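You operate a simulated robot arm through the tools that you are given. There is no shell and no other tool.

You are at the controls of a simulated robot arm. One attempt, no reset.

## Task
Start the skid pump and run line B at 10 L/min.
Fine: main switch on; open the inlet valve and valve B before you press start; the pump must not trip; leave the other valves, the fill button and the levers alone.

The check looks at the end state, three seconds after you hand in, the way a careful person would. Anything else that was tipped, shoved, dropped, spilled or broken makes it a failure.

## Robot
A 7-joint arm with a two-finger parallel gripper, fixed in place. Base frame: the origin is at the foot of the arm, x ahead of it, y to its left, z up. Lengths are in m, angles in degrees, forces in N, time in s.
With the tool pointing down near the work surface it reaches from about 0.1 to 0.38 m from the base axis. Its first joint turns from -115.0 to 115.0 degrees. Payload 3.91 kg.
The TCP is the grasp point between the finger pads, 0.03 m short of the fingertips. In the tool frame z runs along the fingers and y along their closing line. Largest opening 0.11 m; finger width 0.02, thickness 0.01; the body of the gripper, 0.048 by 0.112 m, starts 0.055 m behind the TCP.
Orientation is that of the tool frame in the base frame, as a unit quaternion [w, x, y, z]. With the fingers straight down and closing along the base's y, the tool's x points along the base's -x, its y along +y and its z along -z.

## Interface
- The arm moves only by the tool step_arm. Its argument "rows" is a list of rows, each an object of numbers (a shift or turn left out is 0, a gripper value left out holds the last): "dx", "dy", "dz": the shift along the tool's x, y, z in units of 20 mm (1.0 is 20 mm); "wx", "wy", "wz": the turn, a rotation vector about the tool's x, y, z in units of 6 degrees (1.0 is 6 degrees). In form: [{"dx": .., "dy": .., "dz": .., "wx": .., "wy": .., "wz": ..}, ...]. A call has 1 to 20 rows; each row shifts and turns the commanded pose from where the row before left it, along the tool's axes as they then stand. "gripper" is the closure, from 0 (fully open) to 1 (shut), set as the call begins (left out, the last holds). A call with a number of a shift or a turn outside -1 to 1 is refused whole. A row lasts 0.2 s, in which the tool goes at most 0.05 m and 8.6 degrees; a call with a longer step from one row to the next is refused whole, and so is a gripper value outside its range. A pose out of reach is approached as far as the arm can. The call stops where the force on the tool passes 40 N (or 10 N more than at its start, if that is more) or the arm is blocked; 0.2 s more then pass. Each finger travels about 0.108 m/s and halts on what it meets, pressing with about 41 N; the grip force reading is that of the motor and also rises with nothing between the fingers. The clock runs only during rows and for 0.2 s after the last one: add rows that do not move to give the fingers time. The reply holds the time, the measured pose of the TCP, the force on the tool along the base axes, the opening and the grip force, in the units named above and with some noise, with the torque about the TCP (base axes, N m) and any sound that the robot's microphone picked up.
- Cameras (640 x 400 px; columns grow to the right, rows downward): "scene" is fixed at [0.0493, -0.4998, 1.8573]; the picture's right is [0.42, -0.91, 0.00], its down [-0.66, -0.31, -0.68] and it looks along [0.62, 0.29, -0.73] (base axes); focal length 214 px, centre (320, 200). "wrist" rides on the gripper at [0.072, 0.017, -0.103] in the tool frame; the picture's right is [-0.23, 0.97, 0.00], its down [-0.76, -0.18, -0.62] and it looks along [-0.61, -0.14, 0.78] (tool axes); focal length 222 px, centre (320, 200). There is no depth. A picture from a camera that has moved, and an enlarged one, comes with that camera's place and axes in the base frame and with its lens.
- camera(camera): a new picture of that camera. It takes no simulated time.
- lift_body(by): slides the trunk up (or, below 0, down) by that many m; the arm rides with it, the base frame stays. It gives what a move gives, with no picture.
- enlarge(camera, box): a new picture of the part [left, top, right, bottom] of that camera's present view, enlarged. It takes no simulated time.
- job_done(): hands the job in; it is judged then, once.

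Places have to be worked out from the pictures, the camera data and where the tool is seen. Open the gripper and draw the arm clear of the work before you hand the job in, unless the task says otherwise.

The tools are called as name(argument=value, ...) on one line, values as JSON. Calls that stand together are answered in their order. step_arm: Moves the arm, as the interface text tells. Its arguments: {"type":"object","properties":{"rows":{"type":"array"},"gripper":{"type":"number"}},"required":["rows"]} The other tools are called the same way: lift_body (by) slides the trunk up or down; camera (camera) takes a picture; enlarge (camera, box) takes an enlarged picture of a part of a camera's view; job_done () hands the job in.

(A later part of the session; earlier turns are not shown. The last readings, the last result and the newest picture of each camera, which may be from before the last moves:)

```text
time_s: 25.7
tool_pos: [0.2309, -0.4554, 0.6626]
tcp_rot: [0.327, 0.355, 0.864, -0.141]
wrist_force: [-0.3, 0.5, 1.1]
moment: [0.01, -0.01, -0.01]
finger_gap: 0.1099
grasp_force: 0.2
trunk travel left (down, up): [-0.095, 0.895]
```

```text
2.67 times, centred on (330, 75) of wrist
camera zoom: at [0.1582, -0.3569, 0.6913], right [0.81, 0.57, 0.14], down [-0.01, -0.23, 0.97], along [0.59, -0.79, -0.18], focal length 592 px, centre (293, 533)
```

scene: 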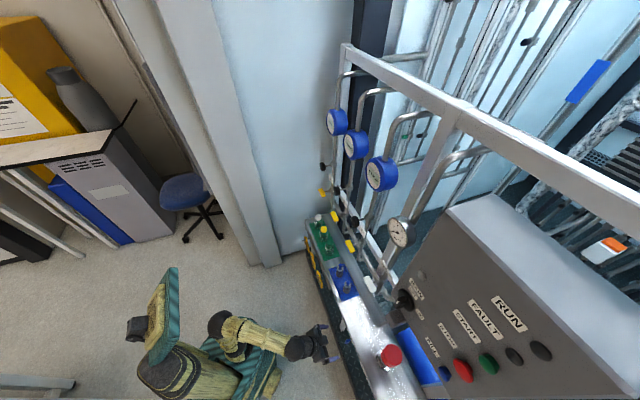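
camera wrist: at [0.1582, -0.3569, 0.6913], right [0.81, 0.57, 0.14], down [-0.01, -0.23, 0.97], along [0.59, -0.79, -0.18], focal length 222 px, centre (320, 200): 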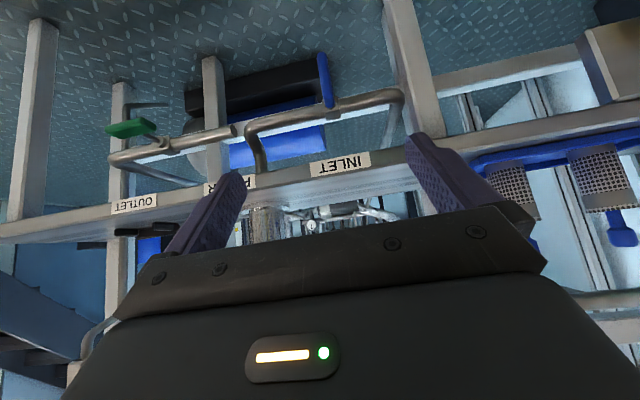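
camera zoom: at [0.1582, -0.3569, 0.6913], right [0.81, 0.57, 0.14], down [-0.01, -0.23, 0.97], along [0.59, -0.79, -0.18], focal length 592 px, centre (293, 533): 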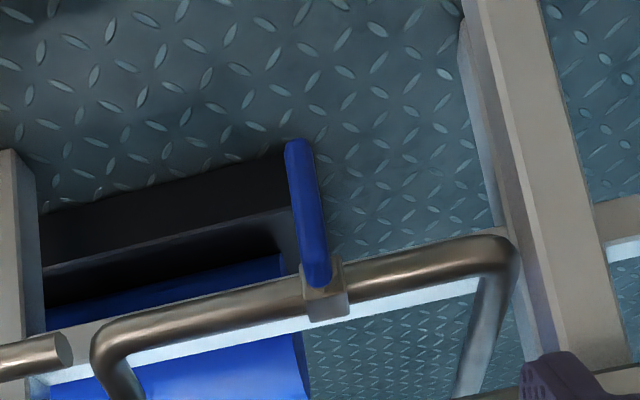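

The lever hangs straight down from its body with the pump motor behind it. I need a second accurate view for depth, so I step down another 0.08 m.

step_arm(rows=[{"dx": 0.663, "dz": 0.749}, {"dx": 0.663, "dz": 0.749}, {"dx": 0.663, "dz": 0.749}, {"dx": 0.663, "dz": 0.749}])

camera(camera="wrist")

enlarge(camera="wrist", box=[220, 30, 440, 180])

camera(camera="scene")

```text
time_s: 26.7
tool_pos: [0.2314, -0.4559, 0.5815]
tcp_rot: [0.325, 0.356, 0.864, -0.141]
wrist_force: [-0.5, -0.1, -0.3]
moment: [0.01, -0.02, 0.01]
finger_gap: 0.1101
grasp_force: 0.1
trunk travel left (down, up): [-0.095, 0.895]
```

```text
taken
camera wrist: at [0.1587, -0.3569, 0.6108], right [0.81, 0.57, 0.14], down [-0.01, -0.23, 0.97], along [0.59, -0.79, -0.18], focal length 222 px, centre (320, 200)
```

wrist: 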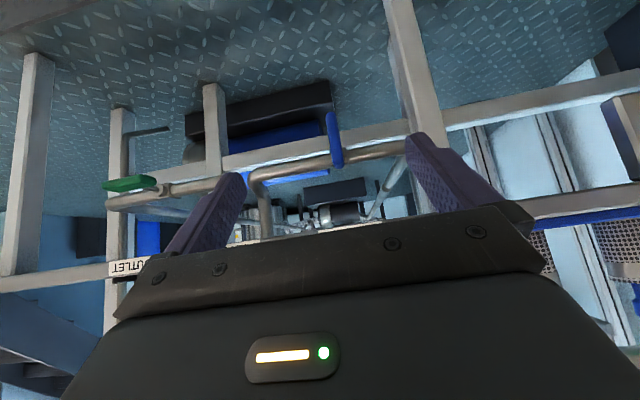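

```text
2.67 times, centred on (330, 105) of wrist
camera zoom: at [0.1587, -0.3569, 0.6108], right [0.81, 0.57, 0.14], down [-0.01, -0.23, 0.97], along [0.59, -0.79, -0.18], focal length 592 px, centre (293, 453)
```

zoom: 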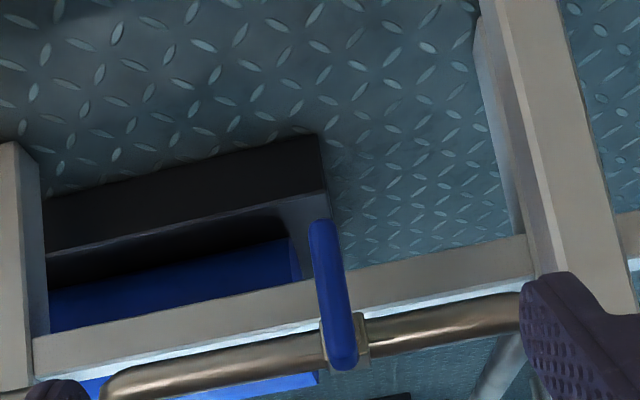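

```text
taken
```

scene: 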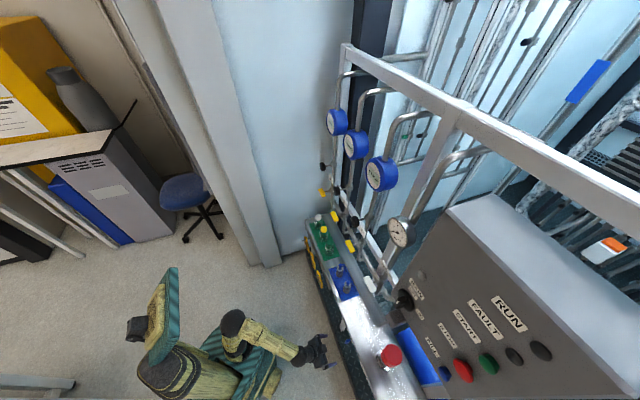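

Triangulated: lever pivot at about s=−0.149, n=0.615, z=0.53, its tip at z≈0.465. I tilt the tool flatter (to about 65°) so the gripper body will clear the bench edge, and set a partial opening to straddle the lever.

step_arm(rows=[{"wy": -1}, {"wy": -1}, {"wy": -1}, {"wy": -1}, {}], gripper=0.5)

camera(camera="wrist")

camera(camera="scene")

```text
time_s: 27.9
tool_pos: [0.2308, -0.456, 0.5819]
tcp_rot: [0.499, 0.319, 0.778, -0.212]
wrist_force: [0.6, 0.4, 0.4]
moment: [-0.03, -0.01, 0.01]
finger_gap: 0.0551
grasp_force: 0.1
trunk travel left (down, up): [-0.095, 0.895]
```

```text
taken
camera wrist: at [0.1571, -0.3565, 0.5585], right [0.76, 0.62, 0.2], down [-0.3, 0.06, 0.95], along [0.58, -0.78, 0.23], focal length 222 px, centre (320, 200)
```

wrist: 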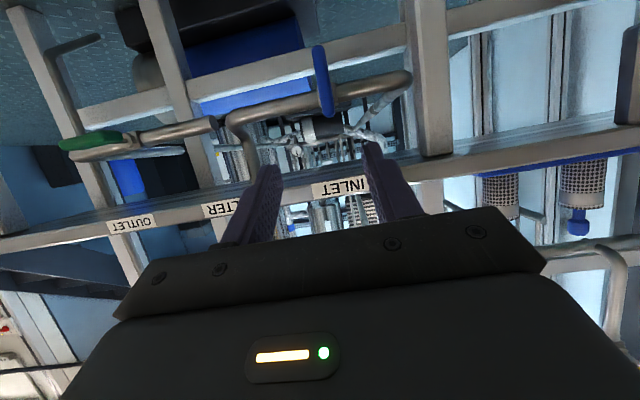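

```text
taken
```

scene: 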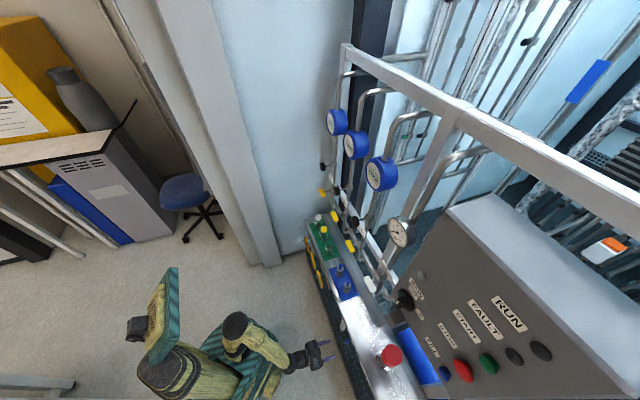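

The lever is confirmed at s≈−0.148, tip z≈0.469. I drop 0.1 m and centre the open fingers on the lever, still 0.1 m short of it.

step_arm(rows=[{"dx": 0.91, "dz": 0.415, "dy": 0.11}, {"dx": 0.91, "dz": 0.415, "dy": 0.11}, {"dx": 0.91, "dz": 0.415, "dy": 0.11}, {"dx": 0.91, "dz": 0.415, "dy": 0.11}, {"dx": 0.91, "dz": 0.415, "dy": 0.11}])

camera(camera="wrist")

```text
time_s: 29.1
tool_pos: [0.2393, -0.4498, 0.4817]
tcp_rot: [0.499, 0.318, 0.778, -0.212]
wrist_force: [-0.5, -0.1, 0.1]
moment: [0.02, -0.01, -0.02]
finger_gap: 0.0549
grasp_force: 0.1
trunk travel left (down, up): [-0.095, 0.895]
```

```text
taken
camera wrist: at [0.1643, -0.3499, 0.4585], right [0.76, 0.62, 0.2], down [-0.3, 0.06, 0.95], along [0.58, -0.78, 0.23], focal length 222 px, centre (320, 200)
```

wrist: 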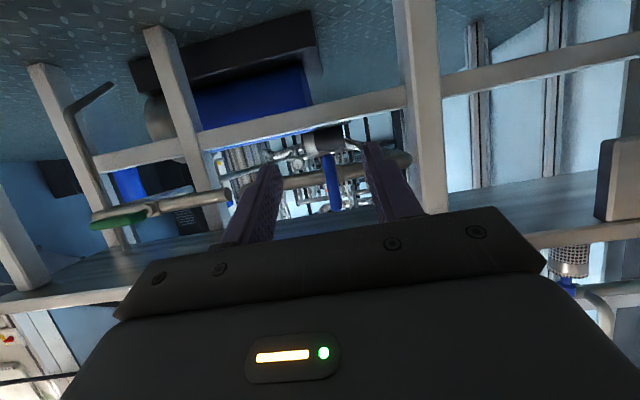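

The lever sits between the two fingertips. I advance 0.11 m along n to straddle its lower end.

step_arm(rows=[{"dx": -0.38, "dz": 0.834}, {"dx": -0.38, "dz": 0.834}, {"dx": -0.38, "dz": 0.834}, {"dx": -0.38, "dz": 0.834}, {"dx": -0.38, "dz": 0.834}, {"dx": -0.38, "dz": 0.834}])

camera(camera="wrist")

enlarge(camera="wrist", box=[210, 80, 430, 240])

```text
time_s: 30.5
tool_pos: [0.3179, -0.5277, 0.4823]
tcp_rot: [0.499, 0.319, 0.778, -0.212]
wrist_force: [0.8, 0.7, 0.0]
moment: [0.01, 0.02, 0.03]
finger_gap: 0.0551
grasp_force: 0.0
trunk travel left (down, up): [-0.095, 0.895]
```

```text
taken
camera wrist: at [0.2426, -0.4281, 0.4591], right [0.76, 0.62, 0.2], down [-0.3, 0.06, 0.95], along [0.58, -0.78, 0.23], focal length 222 px, centre (320, 200)
```

wrist: 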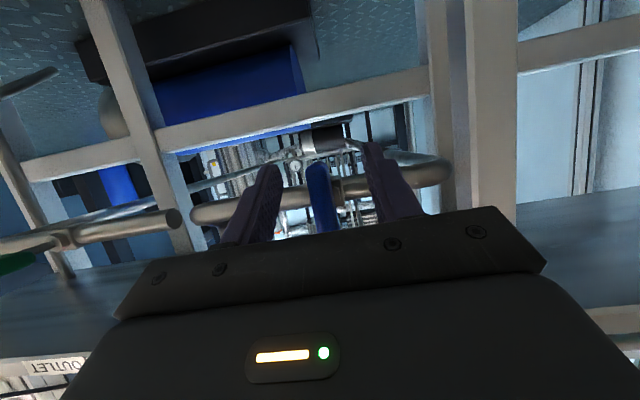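

```text
2.50 times, centred on (320, 160) of wrist
camera zoom: at [0.2426, -0.4281, 0.4591], right [0.76, 0.62, 0.2], down [-0.3, 0.06, 0.95], along [0.58, -0.78, 0.23], focal length 555 px, centre (320, 300)
```

zoom: 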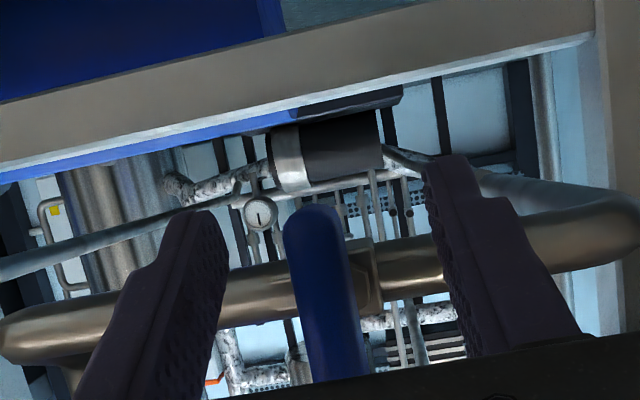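

The lever lies between the fingers (TCP s≈−0.148, n≈0.598). I narrow the gap to about 30 mm and start a small arc about the pivot towards −s, the way the open OUTLET lever points, watching the force.

step_arm(rows=[{}, {}, {"dy": -0.246, "wz": -1}, {"dy": -0.246, "dz": -0.01, "wz": -1}, {"dy": -0.246, "dz": -0.02, "wz": -1}, {"dy": -0.246, "dz": -0.03, "wz": -1}], gripper=0.73)

camera(camera="wrist")

enlarge(camera="wrist", box=[210, 80, 430, 240])

```text
time_s: 31.9
tool_pos: [0.3032, -0.5404, 0.4846]
tcp_rot: [0.443, 0.149, 0.828, -0.31]
wrist_force: [3.6, 5.1, -2.9]
moment: [-0.02, 0.12, -0.04]
finger_gap: 0.0332
grasp_force: 4.1
trunk travel left (down, up): [-0.095, 0.895]
```

```text
taken
camera wrist: at [0.2072, -0.4631, 0.4619], right [0.64, 0.75, -0.18], down [-0.06, 0.29, 0.96], along [0.77, -0.6, 0.23], focal length 222 px, centre (320, 200)
```

wrist: 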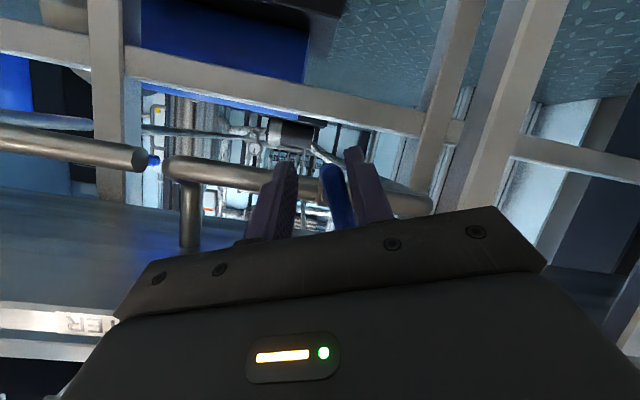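

```text
2.50 times, centred on (320, 160) of wrist
camera zoom: at [0.2072, -0.4631, 0.4619], right [0.64, 0.75, -0.18], down [-0.06, 0.29, 0.96], along [0.77, -0.6, 0.23], focal length 555 px, centre (320, 300)
```

zoom: 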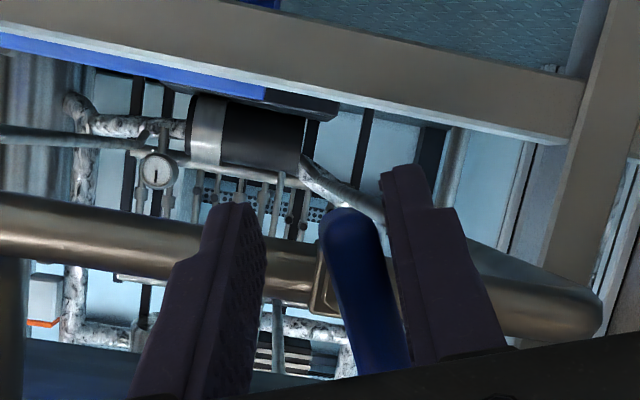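

The lever turns with the gripper towards −s with only about 6 N. I continue the arc from 24° to about 60°.

step_arm(rows=[{"dy": -0.24, "dz": -0.046, "wz": -1}, {"dy": -0.238, "dz": -0.056, "wz": -1}, {"dy": -0.236, "dz": -0.064, "wz": -1}, {"dy": -0.234, "dz": -0.072, "wz": -1}, {"dy": -0.232, "dz": -0.079, "wz": -1}, {"dy": -0.23, "dz": -0.086, "wz": -1}])

camera(camera="wrist")

enlarge(camera="wrist", box=[210, 80, 430, 240])

```text
time_s: 33.3
tool_pos: [0.2886, -0.5561, 0.5048]
tcp_rot: [0.325, -0.113, 0.834, -0.432]
wrist_force: [-0.6, 1.7, -11.5]
moment: [-0.15, 0.15, 0.02]
finger_gap: 0.0346
grasp_force: 4.6
trunk travel left (down, up): [-0.095, 0.895]
```

```text
taken
camera wrist: at [0.1695, -0.5133, 0.5012], right [0.26, 0.69, -0.67], down [0.17, 0.65, 0.74], along [0.95, -0.3, 0.06], focal length 222 px, centre (320, 200)
```

wrist: 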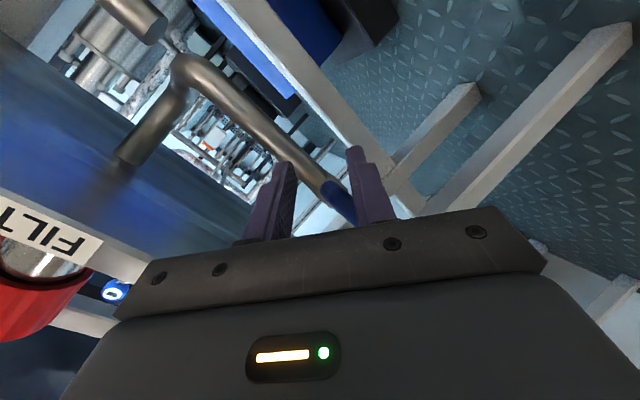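

```text
2.50 times, centred on (320, 160) of wrist
camera zoom: at [0.1695, -0.5133, 0.5012], right [0.26, 0.69, -0.67], down [0.17, 0.65, 0.74], along [0.95, -0.3, 0.06], focal length 555 px, centre (320, 300)
```

zoom: 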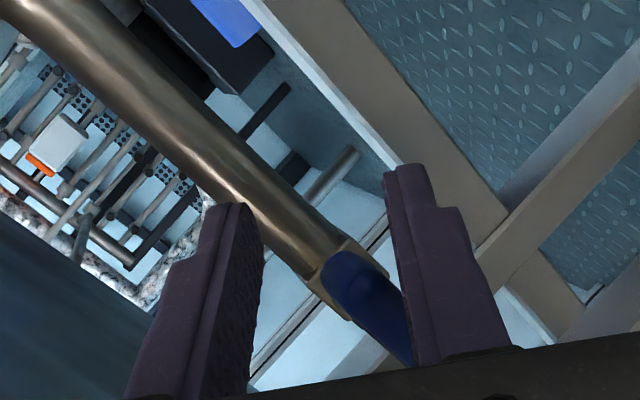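

The lever follows well (about 11 N reaction). I carry on the arc from 60° to about 96°, so that the finger play is taken up and the lever lies along the pipe.

step_arm(rows=[{"dy": -0.229, "dz": -0.091, "wz": -1}, {"dy": -0.228, "dz": -0.095, "wz": -1}, {"dy": -0.227, "dz": -0.099, "wz": -1}, {"dy": -0.225, "dz": -0.101, "wz": -1}, {"dy": -0.224, "dz": -0.102, "wz": -1}])

camera(camera="wrist")

enlarge(camera="wrist", box=[210, 80, 430, 240])

```text
time_s: 34.5
tool_pos: [0.2848, -0.5617, 0.5306]
tcp_rot: [0.203, -0.326, 0.775, -0.503]
wrist_force: [0.2, 0.3, -0.2]
moment: [-0.01, 0.02, -0.03]
finger_gap: 0.0296
grasp_force: 0.0
trunk travel left (down, up): [-0.095, 0.895]
```

```text
taken
camera wrist: at [0.1628, -0.5405, 0.5588], right [-0.13, 0.43, -0.89], down [0.19, 0.89, 0.41], along [0.97, -0.12, -0.2], focal length 222 px, centre (320, 200)
```

wrist: 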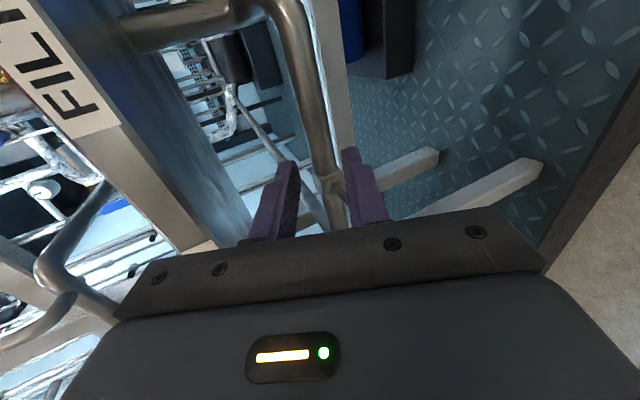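

```text
2.50 times, centred on (320, 160) of wrist
camera zoom: at [0.1628, -0.5405, 0.5588], right [-0.13, 0.43, -0.89], down [0.19, 0.89, 0.41], along [0.97, -0.12, -0.2], focal length 555 px, centre (320, 300)
```

zoom: 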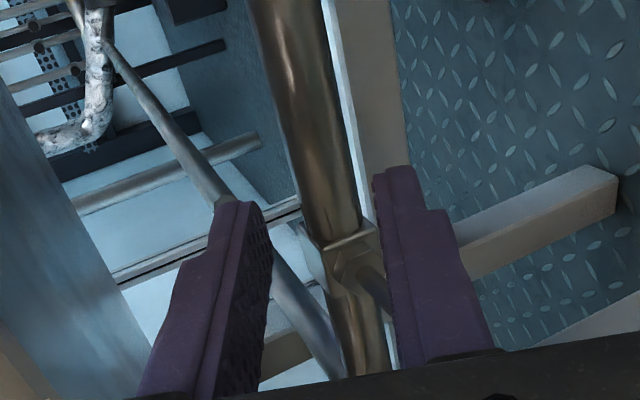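

The force dropped to zero and the lever is no longer seen between the fingers, so it may have slipped off the lower finger. I back straight out along the tool axis and look.

step_arm(rows=[{"dz": -1}, {"dz": -1}, {"dz": -1}, {"dz": -1}, {"dz": -1}])

camera(camera="wrist")

```text
time_s: 35.7
tool_pos: [0.2477, -0.5174, 0.5738]
tcp_rot: [0.203, -0.323, 0.776, -0.503]
wrist_force: [0.5, 0.3, 0.5]
moment: [-0.02, 0.0, -0.01]
finger_gap: 0.0299
grasp_force: 0.0
out of reach, approached as far as the arm can: row 4, 5
trunk travel left (down, up): [-0.095, 0.895]
```

```text
taken
camera wrist: at [0.1265, -0.4965, 0.6018], right [-0.13, 0.44, -0.89], down [0.2, 0.89, 0.41], along [0.97, -0.12, -0.2], focal length 222 px, centre (320, 200)
```

wrist: 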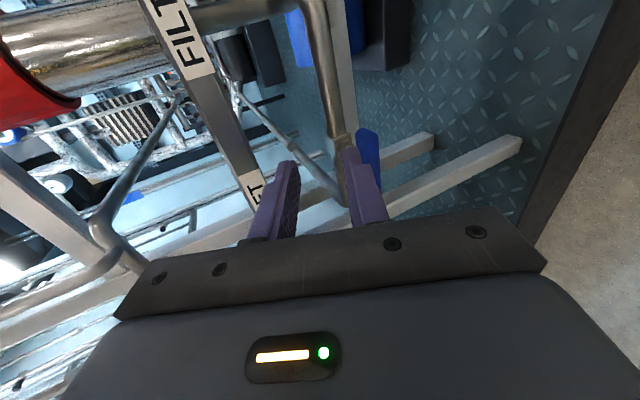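

The lever is visible again beside the pipe. I enlarge it to judge its present angle.

enlarge(camera="wrist", box=[280, 80, 460, 220])

```text
2.86 times, centred on (370, 150) of wrist
camera zoom: at [0.1265, -0.4965, 0.6018], right [-0.13, 0.44, -0.89], down [0.2, 0.89, 0.41], along [0.97, -0.12, -0.2], focal length 635 px, centre (177, 343)
```

zoom: 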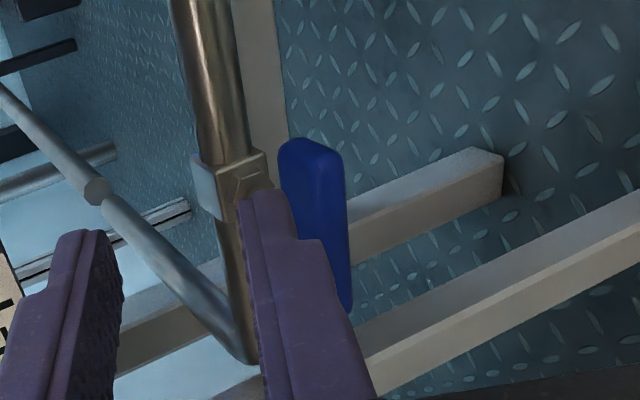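

The handle is a T-bar centred on its stem at about s=−0.149, n=0.605, z=0.50, and both its ends now lie at z≈0.497, i.e. parallel to the pipe: open. I rotate the wrist back while withdrawing, then check it squarely from the front.

step_arm(rows=[{"wz": 1}, {"wz": 1}, {"wz": 1, "dz": -0.25}, {"wz": 1, "dz": -0.25}, {"wz": 1, "dz": -0.25}, {"wz": 1, "dz": -0.25}, {"wz": 1, "dz": -0.25}, {"wz": 1, "dz": -0.25}, {"wz": 1, "dz": -0.25}, {"wz": 1, "dz": -0.25}, {"wz": 1, "dz": -0.25}, {"wz": 1, "dz": -0.25}, {"wz": 1}, {"wz": 1}, {"wz": 1}])

camera(camera="wrist")

enlarge(camera="wrist", box=[220, 30, 440, 180])

```text
time_s: 38.9
tool_pos: [0.2161, -0.4851, 0.5944]
tcp_rot: [0.499, 0.319, 0.777, -0.212]
wrist_force: [0.6, 0.4, -0.2]
moment: [0.02, 0.05, 0.03]
finger_gap: 0.0295
grasp_force: 0.0
trunk travel left (down, up): [-0.095, 0.895]
```

```text
taken
camera wrist: at [0.1414, -0.3854, 0.5712], right [0.76, 0.62, 0.2], down [-0.3, 0.06, 0.95], along [0.58, -0.78, 0.23], focal length 222 px, centre (320, 200)
```

wrist: 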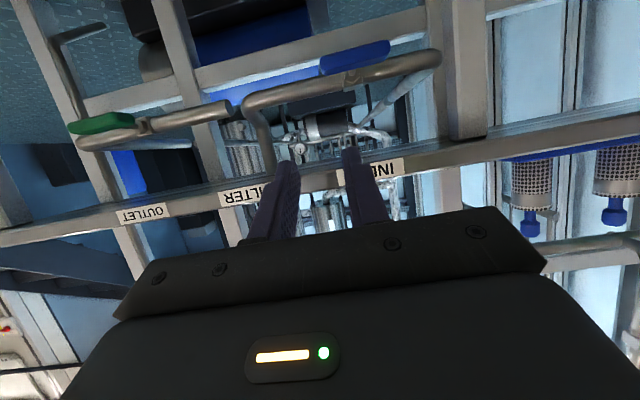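

```text
2.67 times, centred on (330, 105) of wrist
camera zoom: at [0.1414, -0.3854, 0.5712], right [0.76, 0.62, 0.2], down [-0.3, 0.06, 0.95], along [0.58, -0.78, 0.23], focal length 592 px, centre (293, 453)
```

zoom: 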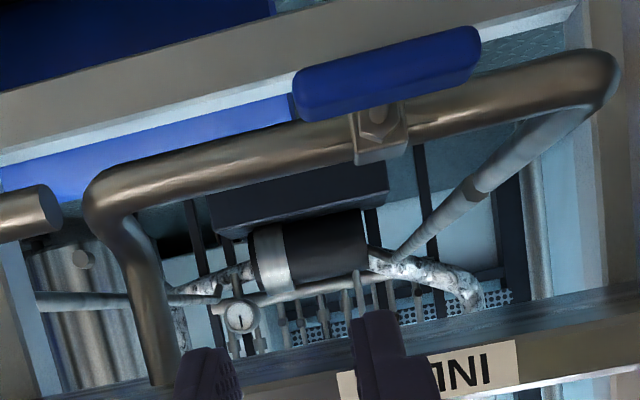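

The blue handle is now parallel to its pipe, so the inlet is open. I raise the trunk to valve B's height (z≈1.02), keeping about 0.1 m in front of the bench.

lift_body(by=0.43)

step_arm(rows=[{"dy": 1}, {"dy": 1}, {"dy": 1}, {"dy": 1}, {"dy": 1}, {"dy": 1}, {"dy": 1}, {"dy": 1}, {"dy": 1}, {"dy": 1}, {"dy": 1}, {"dy": 1}, {"dy": 1}, {"dy": 1}, {"dy": 1}, {"dy": 1}, {"dy": 1}, {"dy": 1}, {"dy": 1}, {"dy": 1}])

camera(camera="wrist")

camera(camera="scene")

```text
refused: 0.43 is not a number from -0.4 to 0.4
```

```text
time_s: 43.1
tool_pos: [0.4992, -0.2017, 0.5893]
tcp_rot: [0.498, 0.319, 0.778, -0.211]
wrist_force: [-0.7, -0.3, 0.3]
moment: [0.0, 0.0, 0.02]
finger_gap: 0.0297
grasp_force: 0.0
trunk travel left (down, up): [-0.095, 0.895]
```

```text
taken
camera wrist: at [0.4239, -0.1025, 0.5668], right [0.76, 0.62, 0.2], down [-0.3, 0.06, 0.95], along [0.58, -0.78, 0.23], focal length 222 px, centre (320, 200)
```

wrist: 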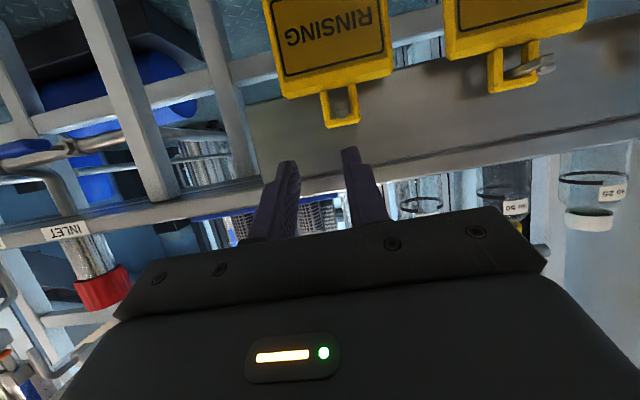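

```text
taken
```

scene: 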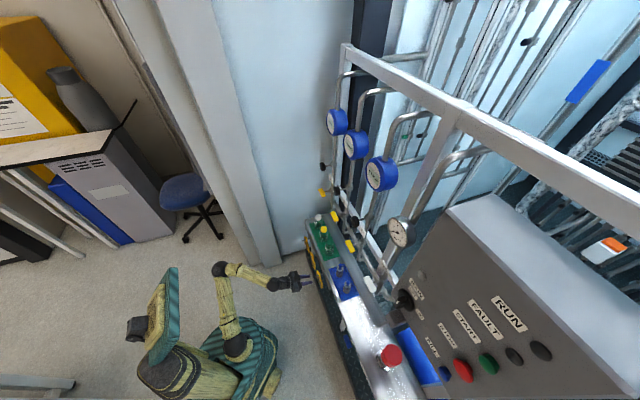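

The lift was refused (limit 0.4 m), so the arm slid sideways at the low height and ended up near the hanging yellow tags. Before moving on I look carefully to see whether they are undisturbed.

enlarge(camera="wrist", box=[230, 0, 450, 180])

enlarge(camera="scene", box=[270, 210, 370, 310])

```text
2.22 times, centred on (340, 90) of wrist
camera zoom: at [0.4239, -0.1025, 0.5668], right [0.76, 0.62, 0.2], down [-0.3, 0.06, 0.95], along [0.58, -0.78, 0.23], focal length 494 px, centre (276, 444)
```

zoom: 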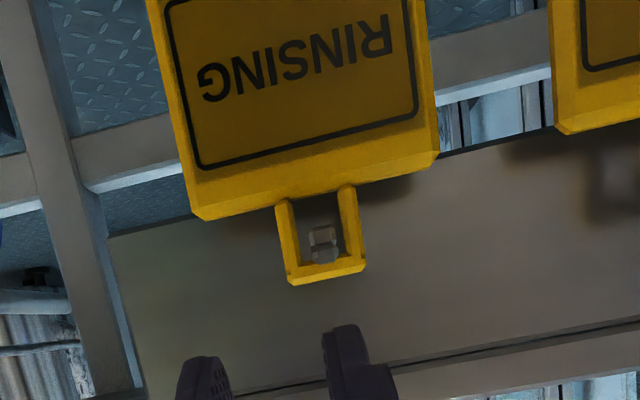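

```text
4.00 times, centred on (320, 260) of scene
camera zoom: at [0.0493, -0.4998, 1.8573], right [0.42, -0.91, 0.0], down [-0.66, -0.31, -0.68], along [0.62, 0.29, -0.73], focal length 858 px, centre (320, -40)
```

zoom: 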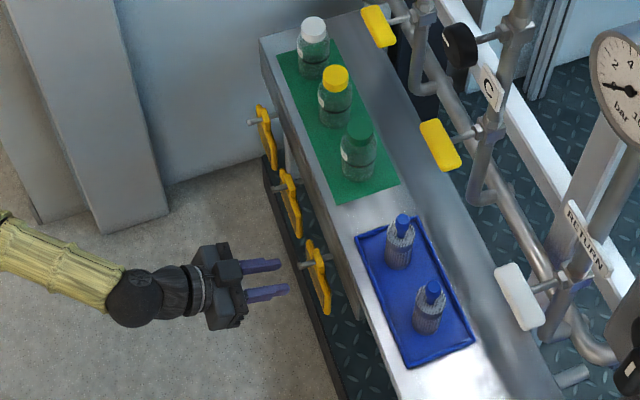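

The tags hang undisturbed on their hooks, with a few centimetres between them and the fingertips. I back off 0.04 m along −n, then raise the trunk by 0.4 m.

step_arm(rows=[{"dx": 0.415, "dz": -0.91}, {"dx": 0.415, "dz": -0.91}])

lift_body(by=0.4)

camera(camera="wrist")

camera(camera="scene")

```text
time_s: 43.7
tool_pos: [0.4702, -0.1735, 0.5897]
tcp_rot: [0.499, 0.318, 0.778, -0.212]
wrist_force: [-1.1, 0.1, 0.1]
moment: [0.0, 0.0, 0.01]
finger_gap: 0.0295
grasp_force: 0.0
trunk travel left (down, up): [-0.095, 0.895]
```

```text
time_s: 47.6
tool_pos: [0.4699, -0.1739, 0.9908]
tcp_rot: [0.498, 0.319, 0.778, -0.212]
wrist_force: [0.7, 0.7, 0.1]
moment: [-0.03, 0.0, -0.03]
finger_gap: 0.0297
grasp_force: 0.0
trunk travel left (down, up): [-0.495, 0.495]
```

```text
taken
camera wrist: at [0.3958, -0.0742, 0.9667], right [0.76, 0.62, 0.2], down [-0.3, 0.06, 0.95], along [0.58, -0.78, 0.23], focal length 222 px, centre (320, 200)
```

wrist: 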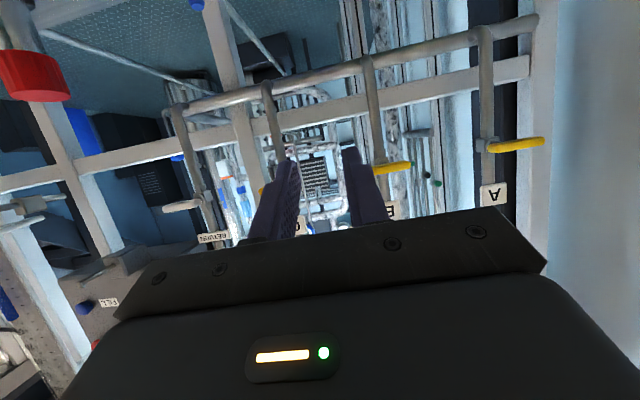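

```text
taken
```

scene: 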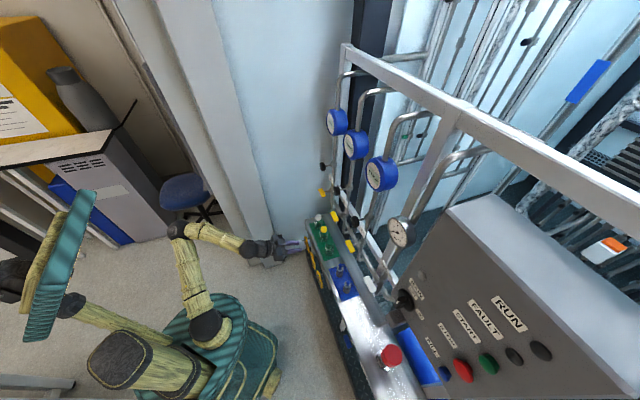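

The tool is now at z≈0.99 before lines B and C, nothing touched. I tilt the tool to horizontal (towards the skid) and slide over to valve B's station, staying 0.2 m clear of it.

step_arm(rows=[{"wy": -1}, {"wy": -1}, {"wy": -1}, {"wy": -1}, {"dy": 1}, {"dy": 1}, {"dy": 1}, {"dy": 1}])

camera(camera="wrist")

enlarge(camera="wrist", box=[200, 20, 460, 220])

```text
time_s: 49.4
tool_pos: [0.5305, -0.1175, 0.9904]
tcp_rot: [0.65, 0.267, 0.657, -0.273]
wrist_force: [-0.5, -0.3, -1.0]
moment: [-0.01, 0.03, -0.01]
finger_gap: 0.0299
grasp_force: 0.0
out of reach, approached as far as the arm can: row 4
trunk travel left (down, up): [-0.495, 0.495]
```

```text
taken
camera wrist: at [0.4696, -0.0327, 0.9181], right [0.69, 0.69, 0.22], down [-0.56, 0.32, 0.77], along [0.46, -0.65, 0.6], focal length 222 px, centre (320, 200)
```

wrist: 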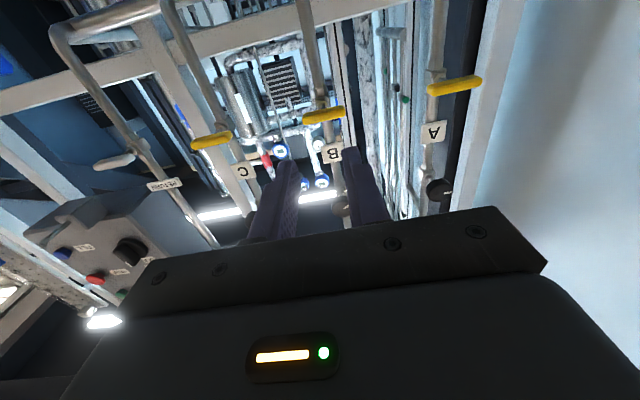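

```text
2.00 times, centred on (330, 120) of wrist
camera zoom: at [0.4696, -0.0327, 0.9181], right [0.69, 0.69, 0.22], down [-0.56, 0.32, 0.77], along [0.46, -0.65, 0.6], focal length 444 px, centre (300, 360)
```

zoom: 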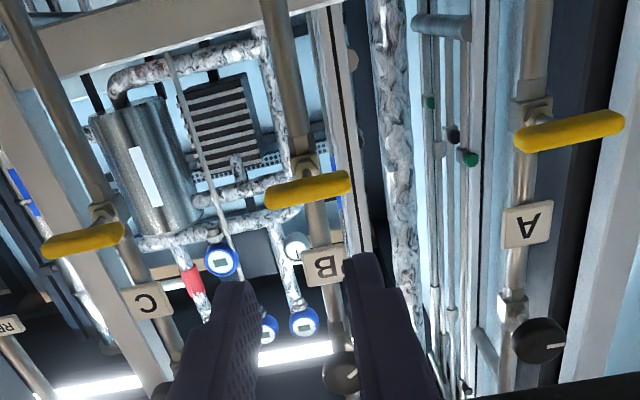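

Valve B's T-bar is centred at about s=0.292, n=0.69, z=1.019, right ahead of the tool and lying across its pipe. I roll the wrist +90° in free space so the fingers will close vertically on the bar, testing that the joint allows it, and rise to its height.

step_arm(rows=[{"wz": 1}, {"wz": 1}, {"wz": 1}, {"wz": 1}, {"wz": 1}, {"wz": 1}, {"wz": 1}, {"wz": 1}, {"wz": 1}, {"wz": 1}, {"wz": 1}, {"wz": 1}, {"wz": 1}, {"wz": 1}, {"wz": 1}], gripper=0.5)

camera(camera="wrist")

```text
time_s: 52.6
tool_pos: [0.5292, -0.1172, 0.9901]
tcp_rot: [0.652, 0.654, 0.275, 0.267]
wrist_force: [0.2, 0.3, -0.7]
moment: [-0.01, 0.03, 0.01]
finger_gap: 0.0551
grasp_force: 0.1
trunk travel left (down, up): [-0.495, 0.495]
```

```text
taken
camera wrist: at [0.5096, 0.007, 1.0072], right [-0.15, -0.16, 0.98], down [-0.98, -0.1, -0.17], along [0.12, -0.98, -0.14], focal length 222 px, centre (320, 200)
```

wrist: 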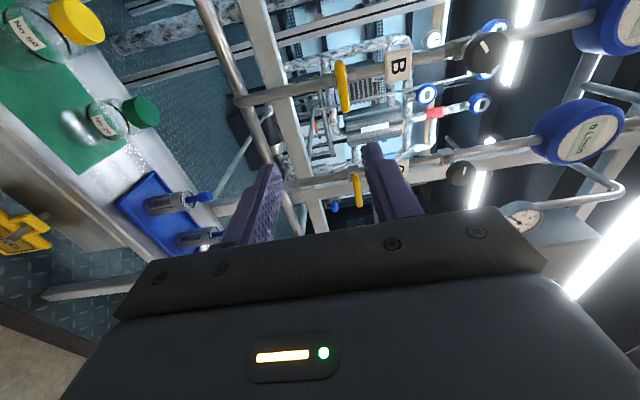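

Roll +90° is fine and the bar is confirmed at s≈0.291, z≈1.02. I rise 30 mm and advance to about 6 cm short of the bar.

step_arm(rows=[{"dy": 0.75}, {"dy": 0.75}, {"dz": 1}, {"dz": 1}, {"dz": 1}, {"dz": 1}, {"dz": 1}, {"dz": 1}, {"dz": 1}, {"dz": 1}])

camera(camera="wrist")

camera(camera="scene")

```text
time_s: 54.8
tool_pos: [0.6451, -0.2286, 1.0193]
tcp_rot: [0.653, 0.653, 0.276, 0.266]
wrist_force: [0.2, 0.5, 0.8]
moment: [0.03, 0.02, 0.03]
finger_gap: 0.0552
grasp_force: 0.1
trunk travel left (down, up): [-0.495, 0.495]
```

```text
taken
camera wrist: at [0.6239, -0.1059, 1.0358], right [-0.15, -0.16, 0.98], down [-0.98, -0.1, -0.16], along [0.12, -0.98, -0.14], focal length 222 px, centre (320, 200)
```

wrist: 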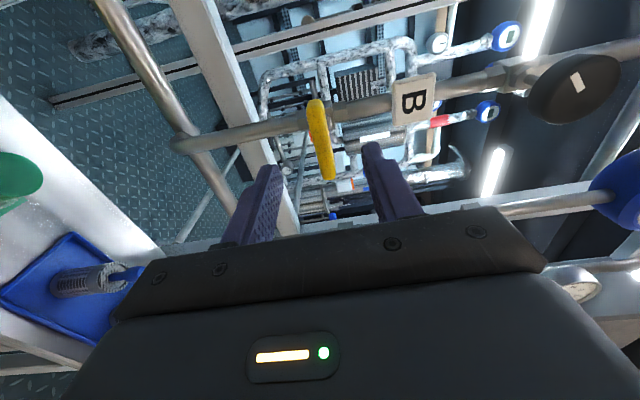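

```text
taken
```

scene: 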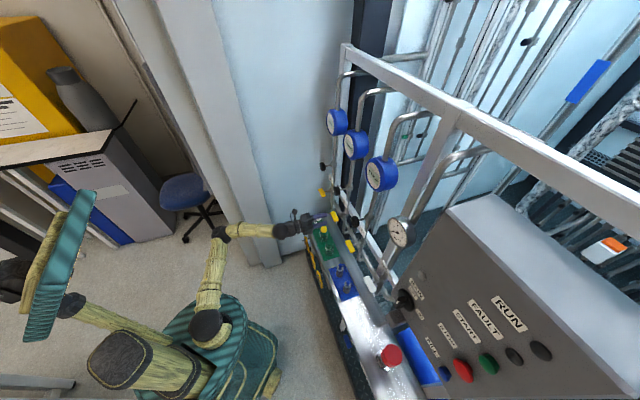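

The bar is centred between the open fingers (z≈1.018, n≈0.695). I advance another 60 mm so the pads straddle it.

step_arm(rows=[{"dz": 1, "dx": -0.05}, {"dz": 1, "dx": -0.05}, {"dz": 1, "dx": -0.05}])

camera(camera="wrist")

enlarge(camera="wrist", box=[210, 80, 430, 240])

```text
time_s: 55.6
tool_pos: [0.6847, -0.276, 1.0186]
tcp_rot: [0.652, 0.654, 0.276, 0.266]
wrist_force: [-0.2, 0.1, 0.2]
moment: [0.02, 0.02, -0.01]
finger_gap: 0.0548
grasp_force: 0.1
trunk travel left (down, up): [-0.495, 0.495]
```

```text
taken
camera wrist: at [0.6641, -0.1512, 1.0359], right [-0.15, -0.16, 0.98], down [-0.98, -0.1, -0.16], along [0.12, -0.98, -0.14], focal length 222 px, centre (320, 200)
```

wrist: 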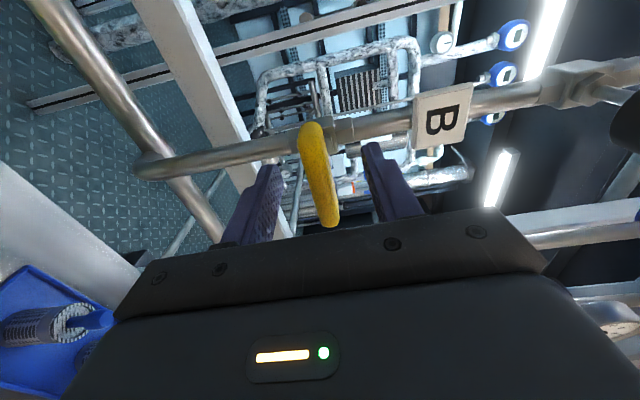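

```text
2.50 times, centred on (320, 160) of wrist
camera zoom: at [0.6641, -0.1512, 1.0359], right [-0.15, -0.16, 0.98], down [-0.98, -0.1, -0.16], along [0.12, -0.98, -0.14], focal length 555 px, centre (320, 300)
```

zoom: 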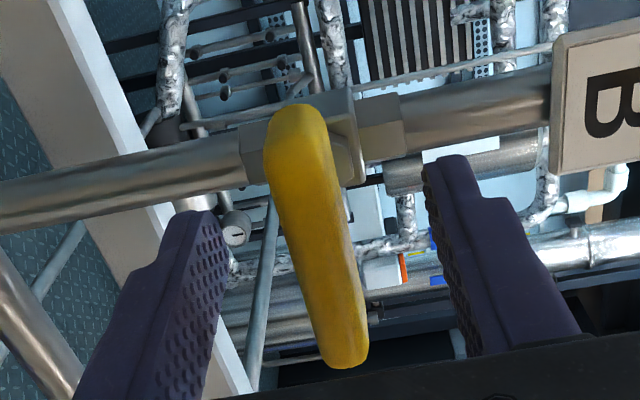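

Fingers straddle the bar with the tips a little past it. I close the gripper on the bar and check the gap and forces.

step_arm(rows=[{}, {}, {}], gripper=0.9)

enlarge(camera="wrist", box=[210, 80, 430, 240])

```text
time_s: 56.4
tool_pos: [0.6842, -0.2744, 1.0202]
tcp_rot: [0.653, 0.654, 0.274, 0.266]
wrist_force: [5.5, -3.6, 6.0]
moment: [-0.64, -0.61, 0.06]
finger_gap: 0.0127
grasp_force: 44.5
trunk travel left (down, up): [-0.495, 0.495]
```

```text
2.50 times, centred on (320, 160) of wrist
camera zoom: at [0.664, -0.1508, 1.0367], right [-0.15, -0.16, 0.98], down [-0.98, -0.1, -0.17], along [0.12, -0.98, -0.14], focal length 555 px, centre (320, 300)
```

zoom: 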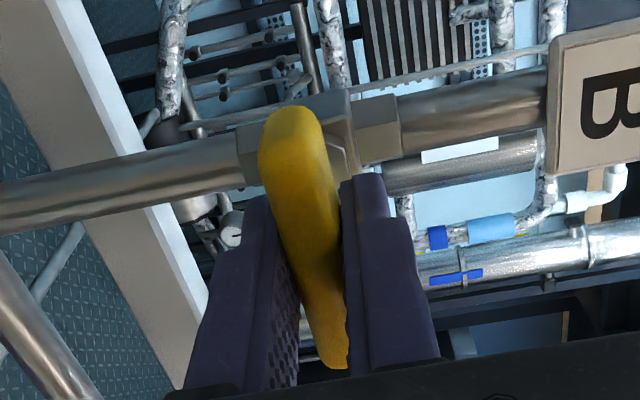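

The bar is gripped (gap 12.7 mm). I twist slowly by −24° about the stem axis (the same sense as the inlet) and watch the load.

step_arm(rows=[{"wz": -1}, {"wz": -1}, {"wz": -1}, {"wz": -1}])

enlarge(camera="wrist", box=[210, 80, 430, 240])

```text
time_s: 57.4
tool_pos: [0.6835, -0.2744, 1.0208]
tcp_rot: [0.694, 0.581, 0.405, 0.125]
wrist_force: [15.8, -9.2, 20.4]
moment: [-0.84, -0.86, -0.69]
finger_gap: 0.0128
grasp_force: 45.4
trunk travel left (down, up): [-0.495, 0.495]
```

```text
2.50 times, centred on (320, 160) of wrist
camera zoom: at [0.664, -0.1504, 1.006], right [0.14, 0.14, 0.98], down [-0.98, -0.1, 0.16], along [0.12, -0.98, 0.12], focal length 555 px, centre (320, 300)
```

zoom: 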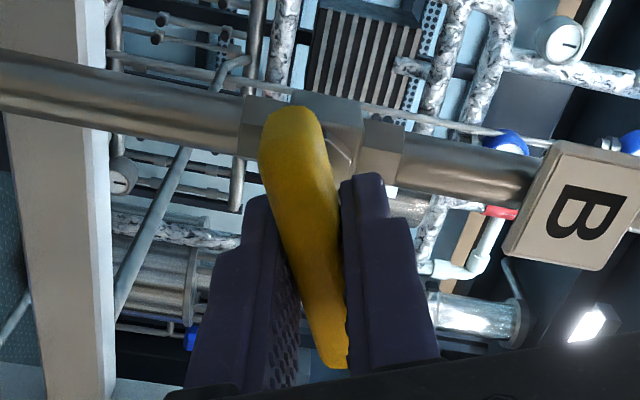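

The bar turns with the gripper, though the reaction shows the tool sits a little low and short. I ease it 2 mm up and 2 mm in to relieve the load, holding the angle.

step_arm(rows=[{"dx": -0.04, "dy": 0.09, "dz": 0.1}, {}])

```text
time_s: 58.0
tool_pos: [0.6824, -0.2757, 1.0197]
tcp_rot: [0.694, 0.582, 0.406, 0.124]
wrist_force: [-6.4, 8.8, 2.4]
moment: [-0.91, -0.91, -0.62]
finger_gap: 0.0131
grasp_force: 45.2
trunk travel left (down, up): [-0.495, 0.495]
```

The force is relieved. I continue the twist another −24°.

step_arm(rows=[{"wz": -1}, {"wz": -1}, {"wz": -1}, {"wz": -1}])

enlarge(camera="wrist", box=[210, 80, 430, 240])

```text
time_s: 59.0
tool_pos: [0.6849, -0.276, 1.0202]
tcp_rot: [0.704, 0.484, 0.519, -0.024]
wrist_force: [-20.0, 17.6, -12.3]
moment: [-0.5, -0.5, 0.23]
finger_gap: 0.0127
grasp_force: 45.0
trunk travel left (down, up): [-0.495, 0.495]
```

```text
2.50 times, centred on (320, 160) of wrist
camera zoom: at [0.6553, -0.1589, 0.9782], right [0.42, 0.41, 0.81], down [-0.89, -0.01, 0.46], along [0.2, -0.91, 0.36], focal length 555 px, centre (320, 300)
```

zoom: 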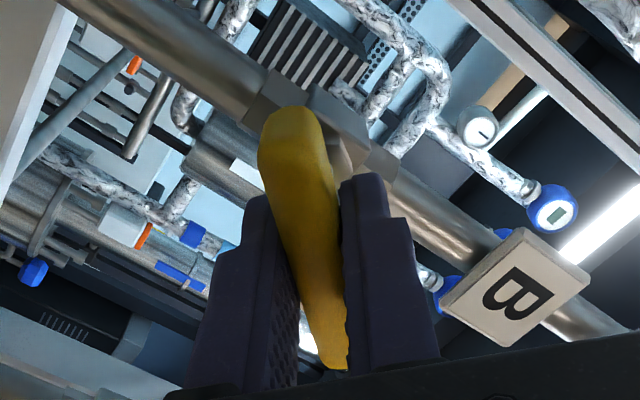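

Still turning with the pipe now at about 48° to the bar. I relieve the load (2 mm back, 1 mm down) and continue the twist.

step_arm(rows=[{"dx": 0.037, "dy": -0.033, "dz": -0.09}, {}, {"wz": -1}, {"wz": -1}, {"wz": -1}])

enlarge(camera="wrist", box=[210, 80, 430, 240])

```text
time_s: 60.2
tool_pos: [0.6843, -0.275, 1.0199]
tcp_rot: [0.693, 0.398, 0.587, -0.131]
wrist_force: [6.6, -1.4, 9.6]
moment: [0.45, 0.44, 0.51]
finger_gap: 0.013
grasp_force: 44.8
trunk travel left (down, up): [-0.495, 0.495]
```

```text
2.50 times, centred on (320, 160) of wrist
camera zoom: at [0.6439, -0.1703, 0.9617], right [0.57, 0.57, 0.59], down [-0.77, 0.11, 0.63], along [0.29, -0.82, 0.5], focal length 555 px, centre (320, 300)
```

zoom: 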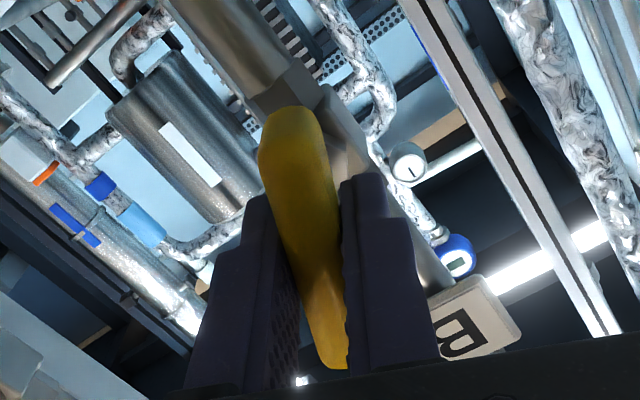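

Total twist is about 66° with modest force. I go on to 90°.

step_arm(rows=[{"wz": -1}, {"wz": -1}, {"wz": -1}, {"wz": -1}])

camera(camera="wrist")

enlarge(camera="wrist", box=[210, 80, 430, 240])

```text
time_s: 61.2
tool_pos: [0.6844, -0.2746, 1.0211]
tcp_rot: [0.651, 0.267, 0.656, -0.273]
wrist_force: [20.0, -5.8, 21.6]
moment: [0.34, -0.57, 0.08]
finger_gap: 0.013
grasp_force: 45.2
trunk travel left (down, up): [-0.495, 0.495]
```

```text
taken
camera wrist: at [0.6243, -0.1898, 0.9488], right [0.69, 0.69, 0.22], down [-0.56, 0.32, 0.77], along [0.46, -0.65, 0.61], focal length 222 px, centre (320, 200)
```

wrist: 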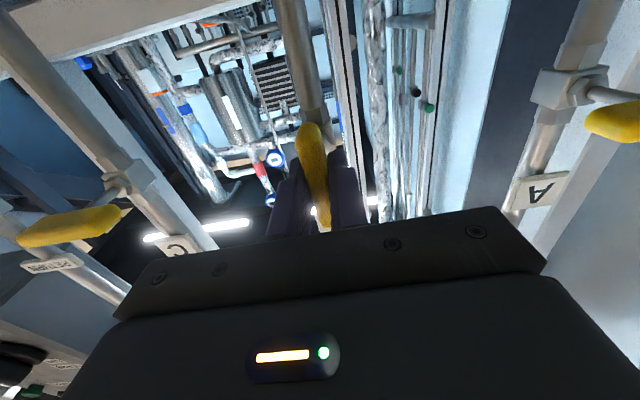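

```text
2.50 times, centred on (320, 160) of wrist
camera zoom: at [0.6243, -0.1898, 0.9488], right [0.69, 0.69, 0.22], down [-0.56, 0.32, 0.77], along [0.46, -0.65, 0.61], focal length 555 px, centre (320, 300)
```

zoom: 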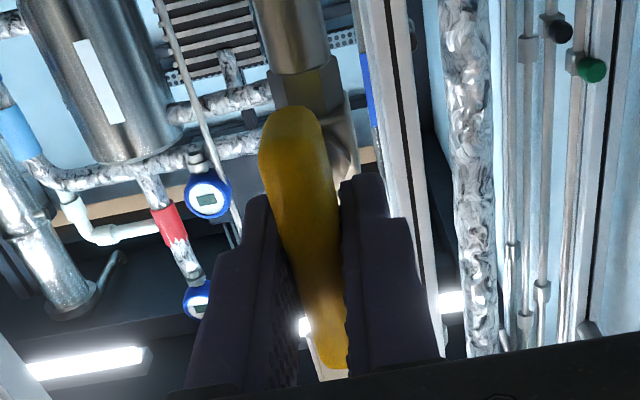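

Valve B's bar is now vertical along its pipe, with a 0.6 N·m reaction suggesting its stop. I open the fingers and back straight off to check it.

step_arm(rows=[{}, {}, {}], gripper=0.5)

step_arm(rows=[{"dz": -1}, {"dz": -1}, {"dz": -1}, {"dz": -1}, {"dz": -1}, {"dz": -1}, {"dz": -1}, {"dz": -1}])

camera(camera="wrist")

enlarge(camera="wrist", box=[200, 20, 460, 220])

```text
time_s: 62.0
tool_pos: [0.6842, -0.276, 1.0184]
tcp_rot: [0.65, 0.267, 0.657, -0.273]
wrist_force: [0.0, 0.3, 0.0]
moment: [-0.02, -0.01, -0.01]
finger_gap: 0.0548
grasp_force: 0.0
trunk travel left (down, up): [-0.495, 0.495]
```

```text
time_s: 63.8
tool_pos: [0.5705, -0.1621, 1.0213]
tcp_rot: [0.65, 0.267, 0.657, -0.272]
wrist_force: [0.0, -0.5, 0.1]
moment: [0.02, -0.03, 0.03]
finger_gap: 0.0551
grasp_force: 0.1
trunk travel left (down, up): [-0.495, 0.495]
```

```text
taken
camera wrist: at [0.51, -0.0765, 0.9485], right [0.69, 0.69, 0.21], down [-0.56, 0.32, 0.77], along [0.46, -0.65, 0.6], focal length 222 px, centre (320, 200)
```

wrist: 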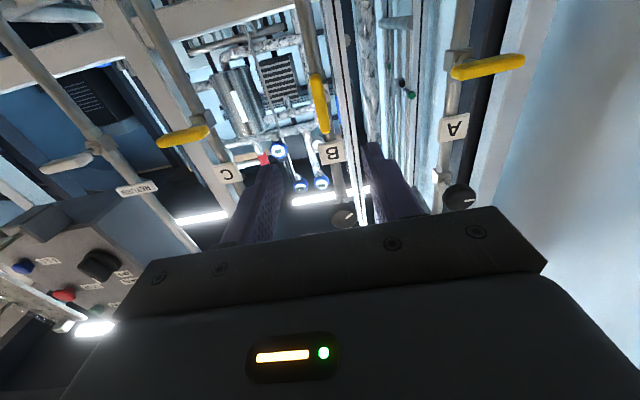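

```text
2.00 times, centred on (330, 120) of wrist
camera zoom: at [0.51, -0.0765, 0.9485], right [0.69, 0.69, 0.21], down [-0.56, 0.32, 0.77], along [0.46, -0.65, 0.6], focal length 444 px, centre (300, 360)
```

zoom: 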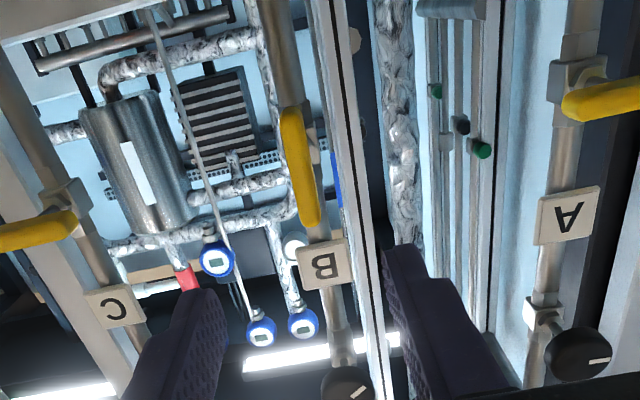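

Valve B's bar is in line with its pipe, so B is open; A and C are still across. Next I raise the trunk 0.16 m to examine knob B and the flow display before starting anything.

lift_body(by=0.16)

camera(camera="wrist")

enlarge(camera="wrist", box=[120, 60, 540, 220])

camera(camera="scene")

```text
time_s: 65.6
tool_pos: [0.5706, -0.1621, 1.1804]
tcp_rot: [0.649, 0.268, 0.657, -0.273]
wrist_force: [-1.3, 0.0, 0.5]
moment: [-0.01, -0.02, -0.01]
finger_gap: 0.0547
grasp_force: 0.0
trunk travel left (down, up): [-0.655, 0.335]
```

```text
taken
camera wrist: at [0.5104, -0.0767, 1.1086], right [0.69, 0.69, 0.22], down [-0.56, 0.32, 0.77], along [0.46, -0.65, 0.6], focal length 222 px, centre (320, 200)
```

wrist: 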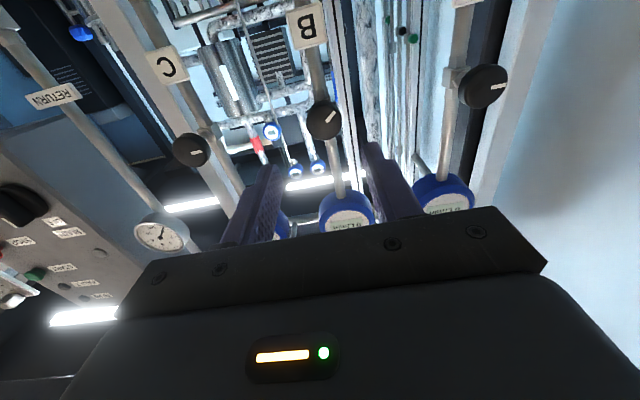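

```text
1.52 times, centred on (330, 140) of wrist
camera zoom: at [0.5104, -0.0767, 1.1086], right [0.69, 0.69, 0.22], down [-0.56, 0.32, 0.77], along [0.46, -0.65, 0.6], focal length 338 px, centre (305, 291)
```

zoom: 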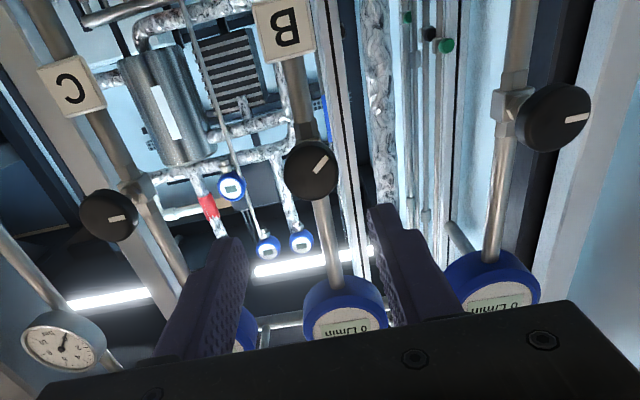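

```text
taken
```

scene: 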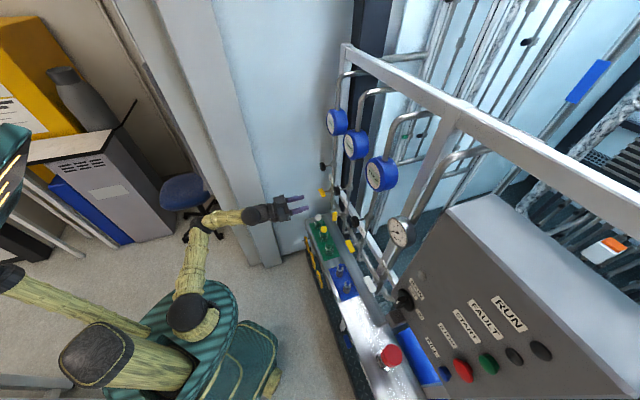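

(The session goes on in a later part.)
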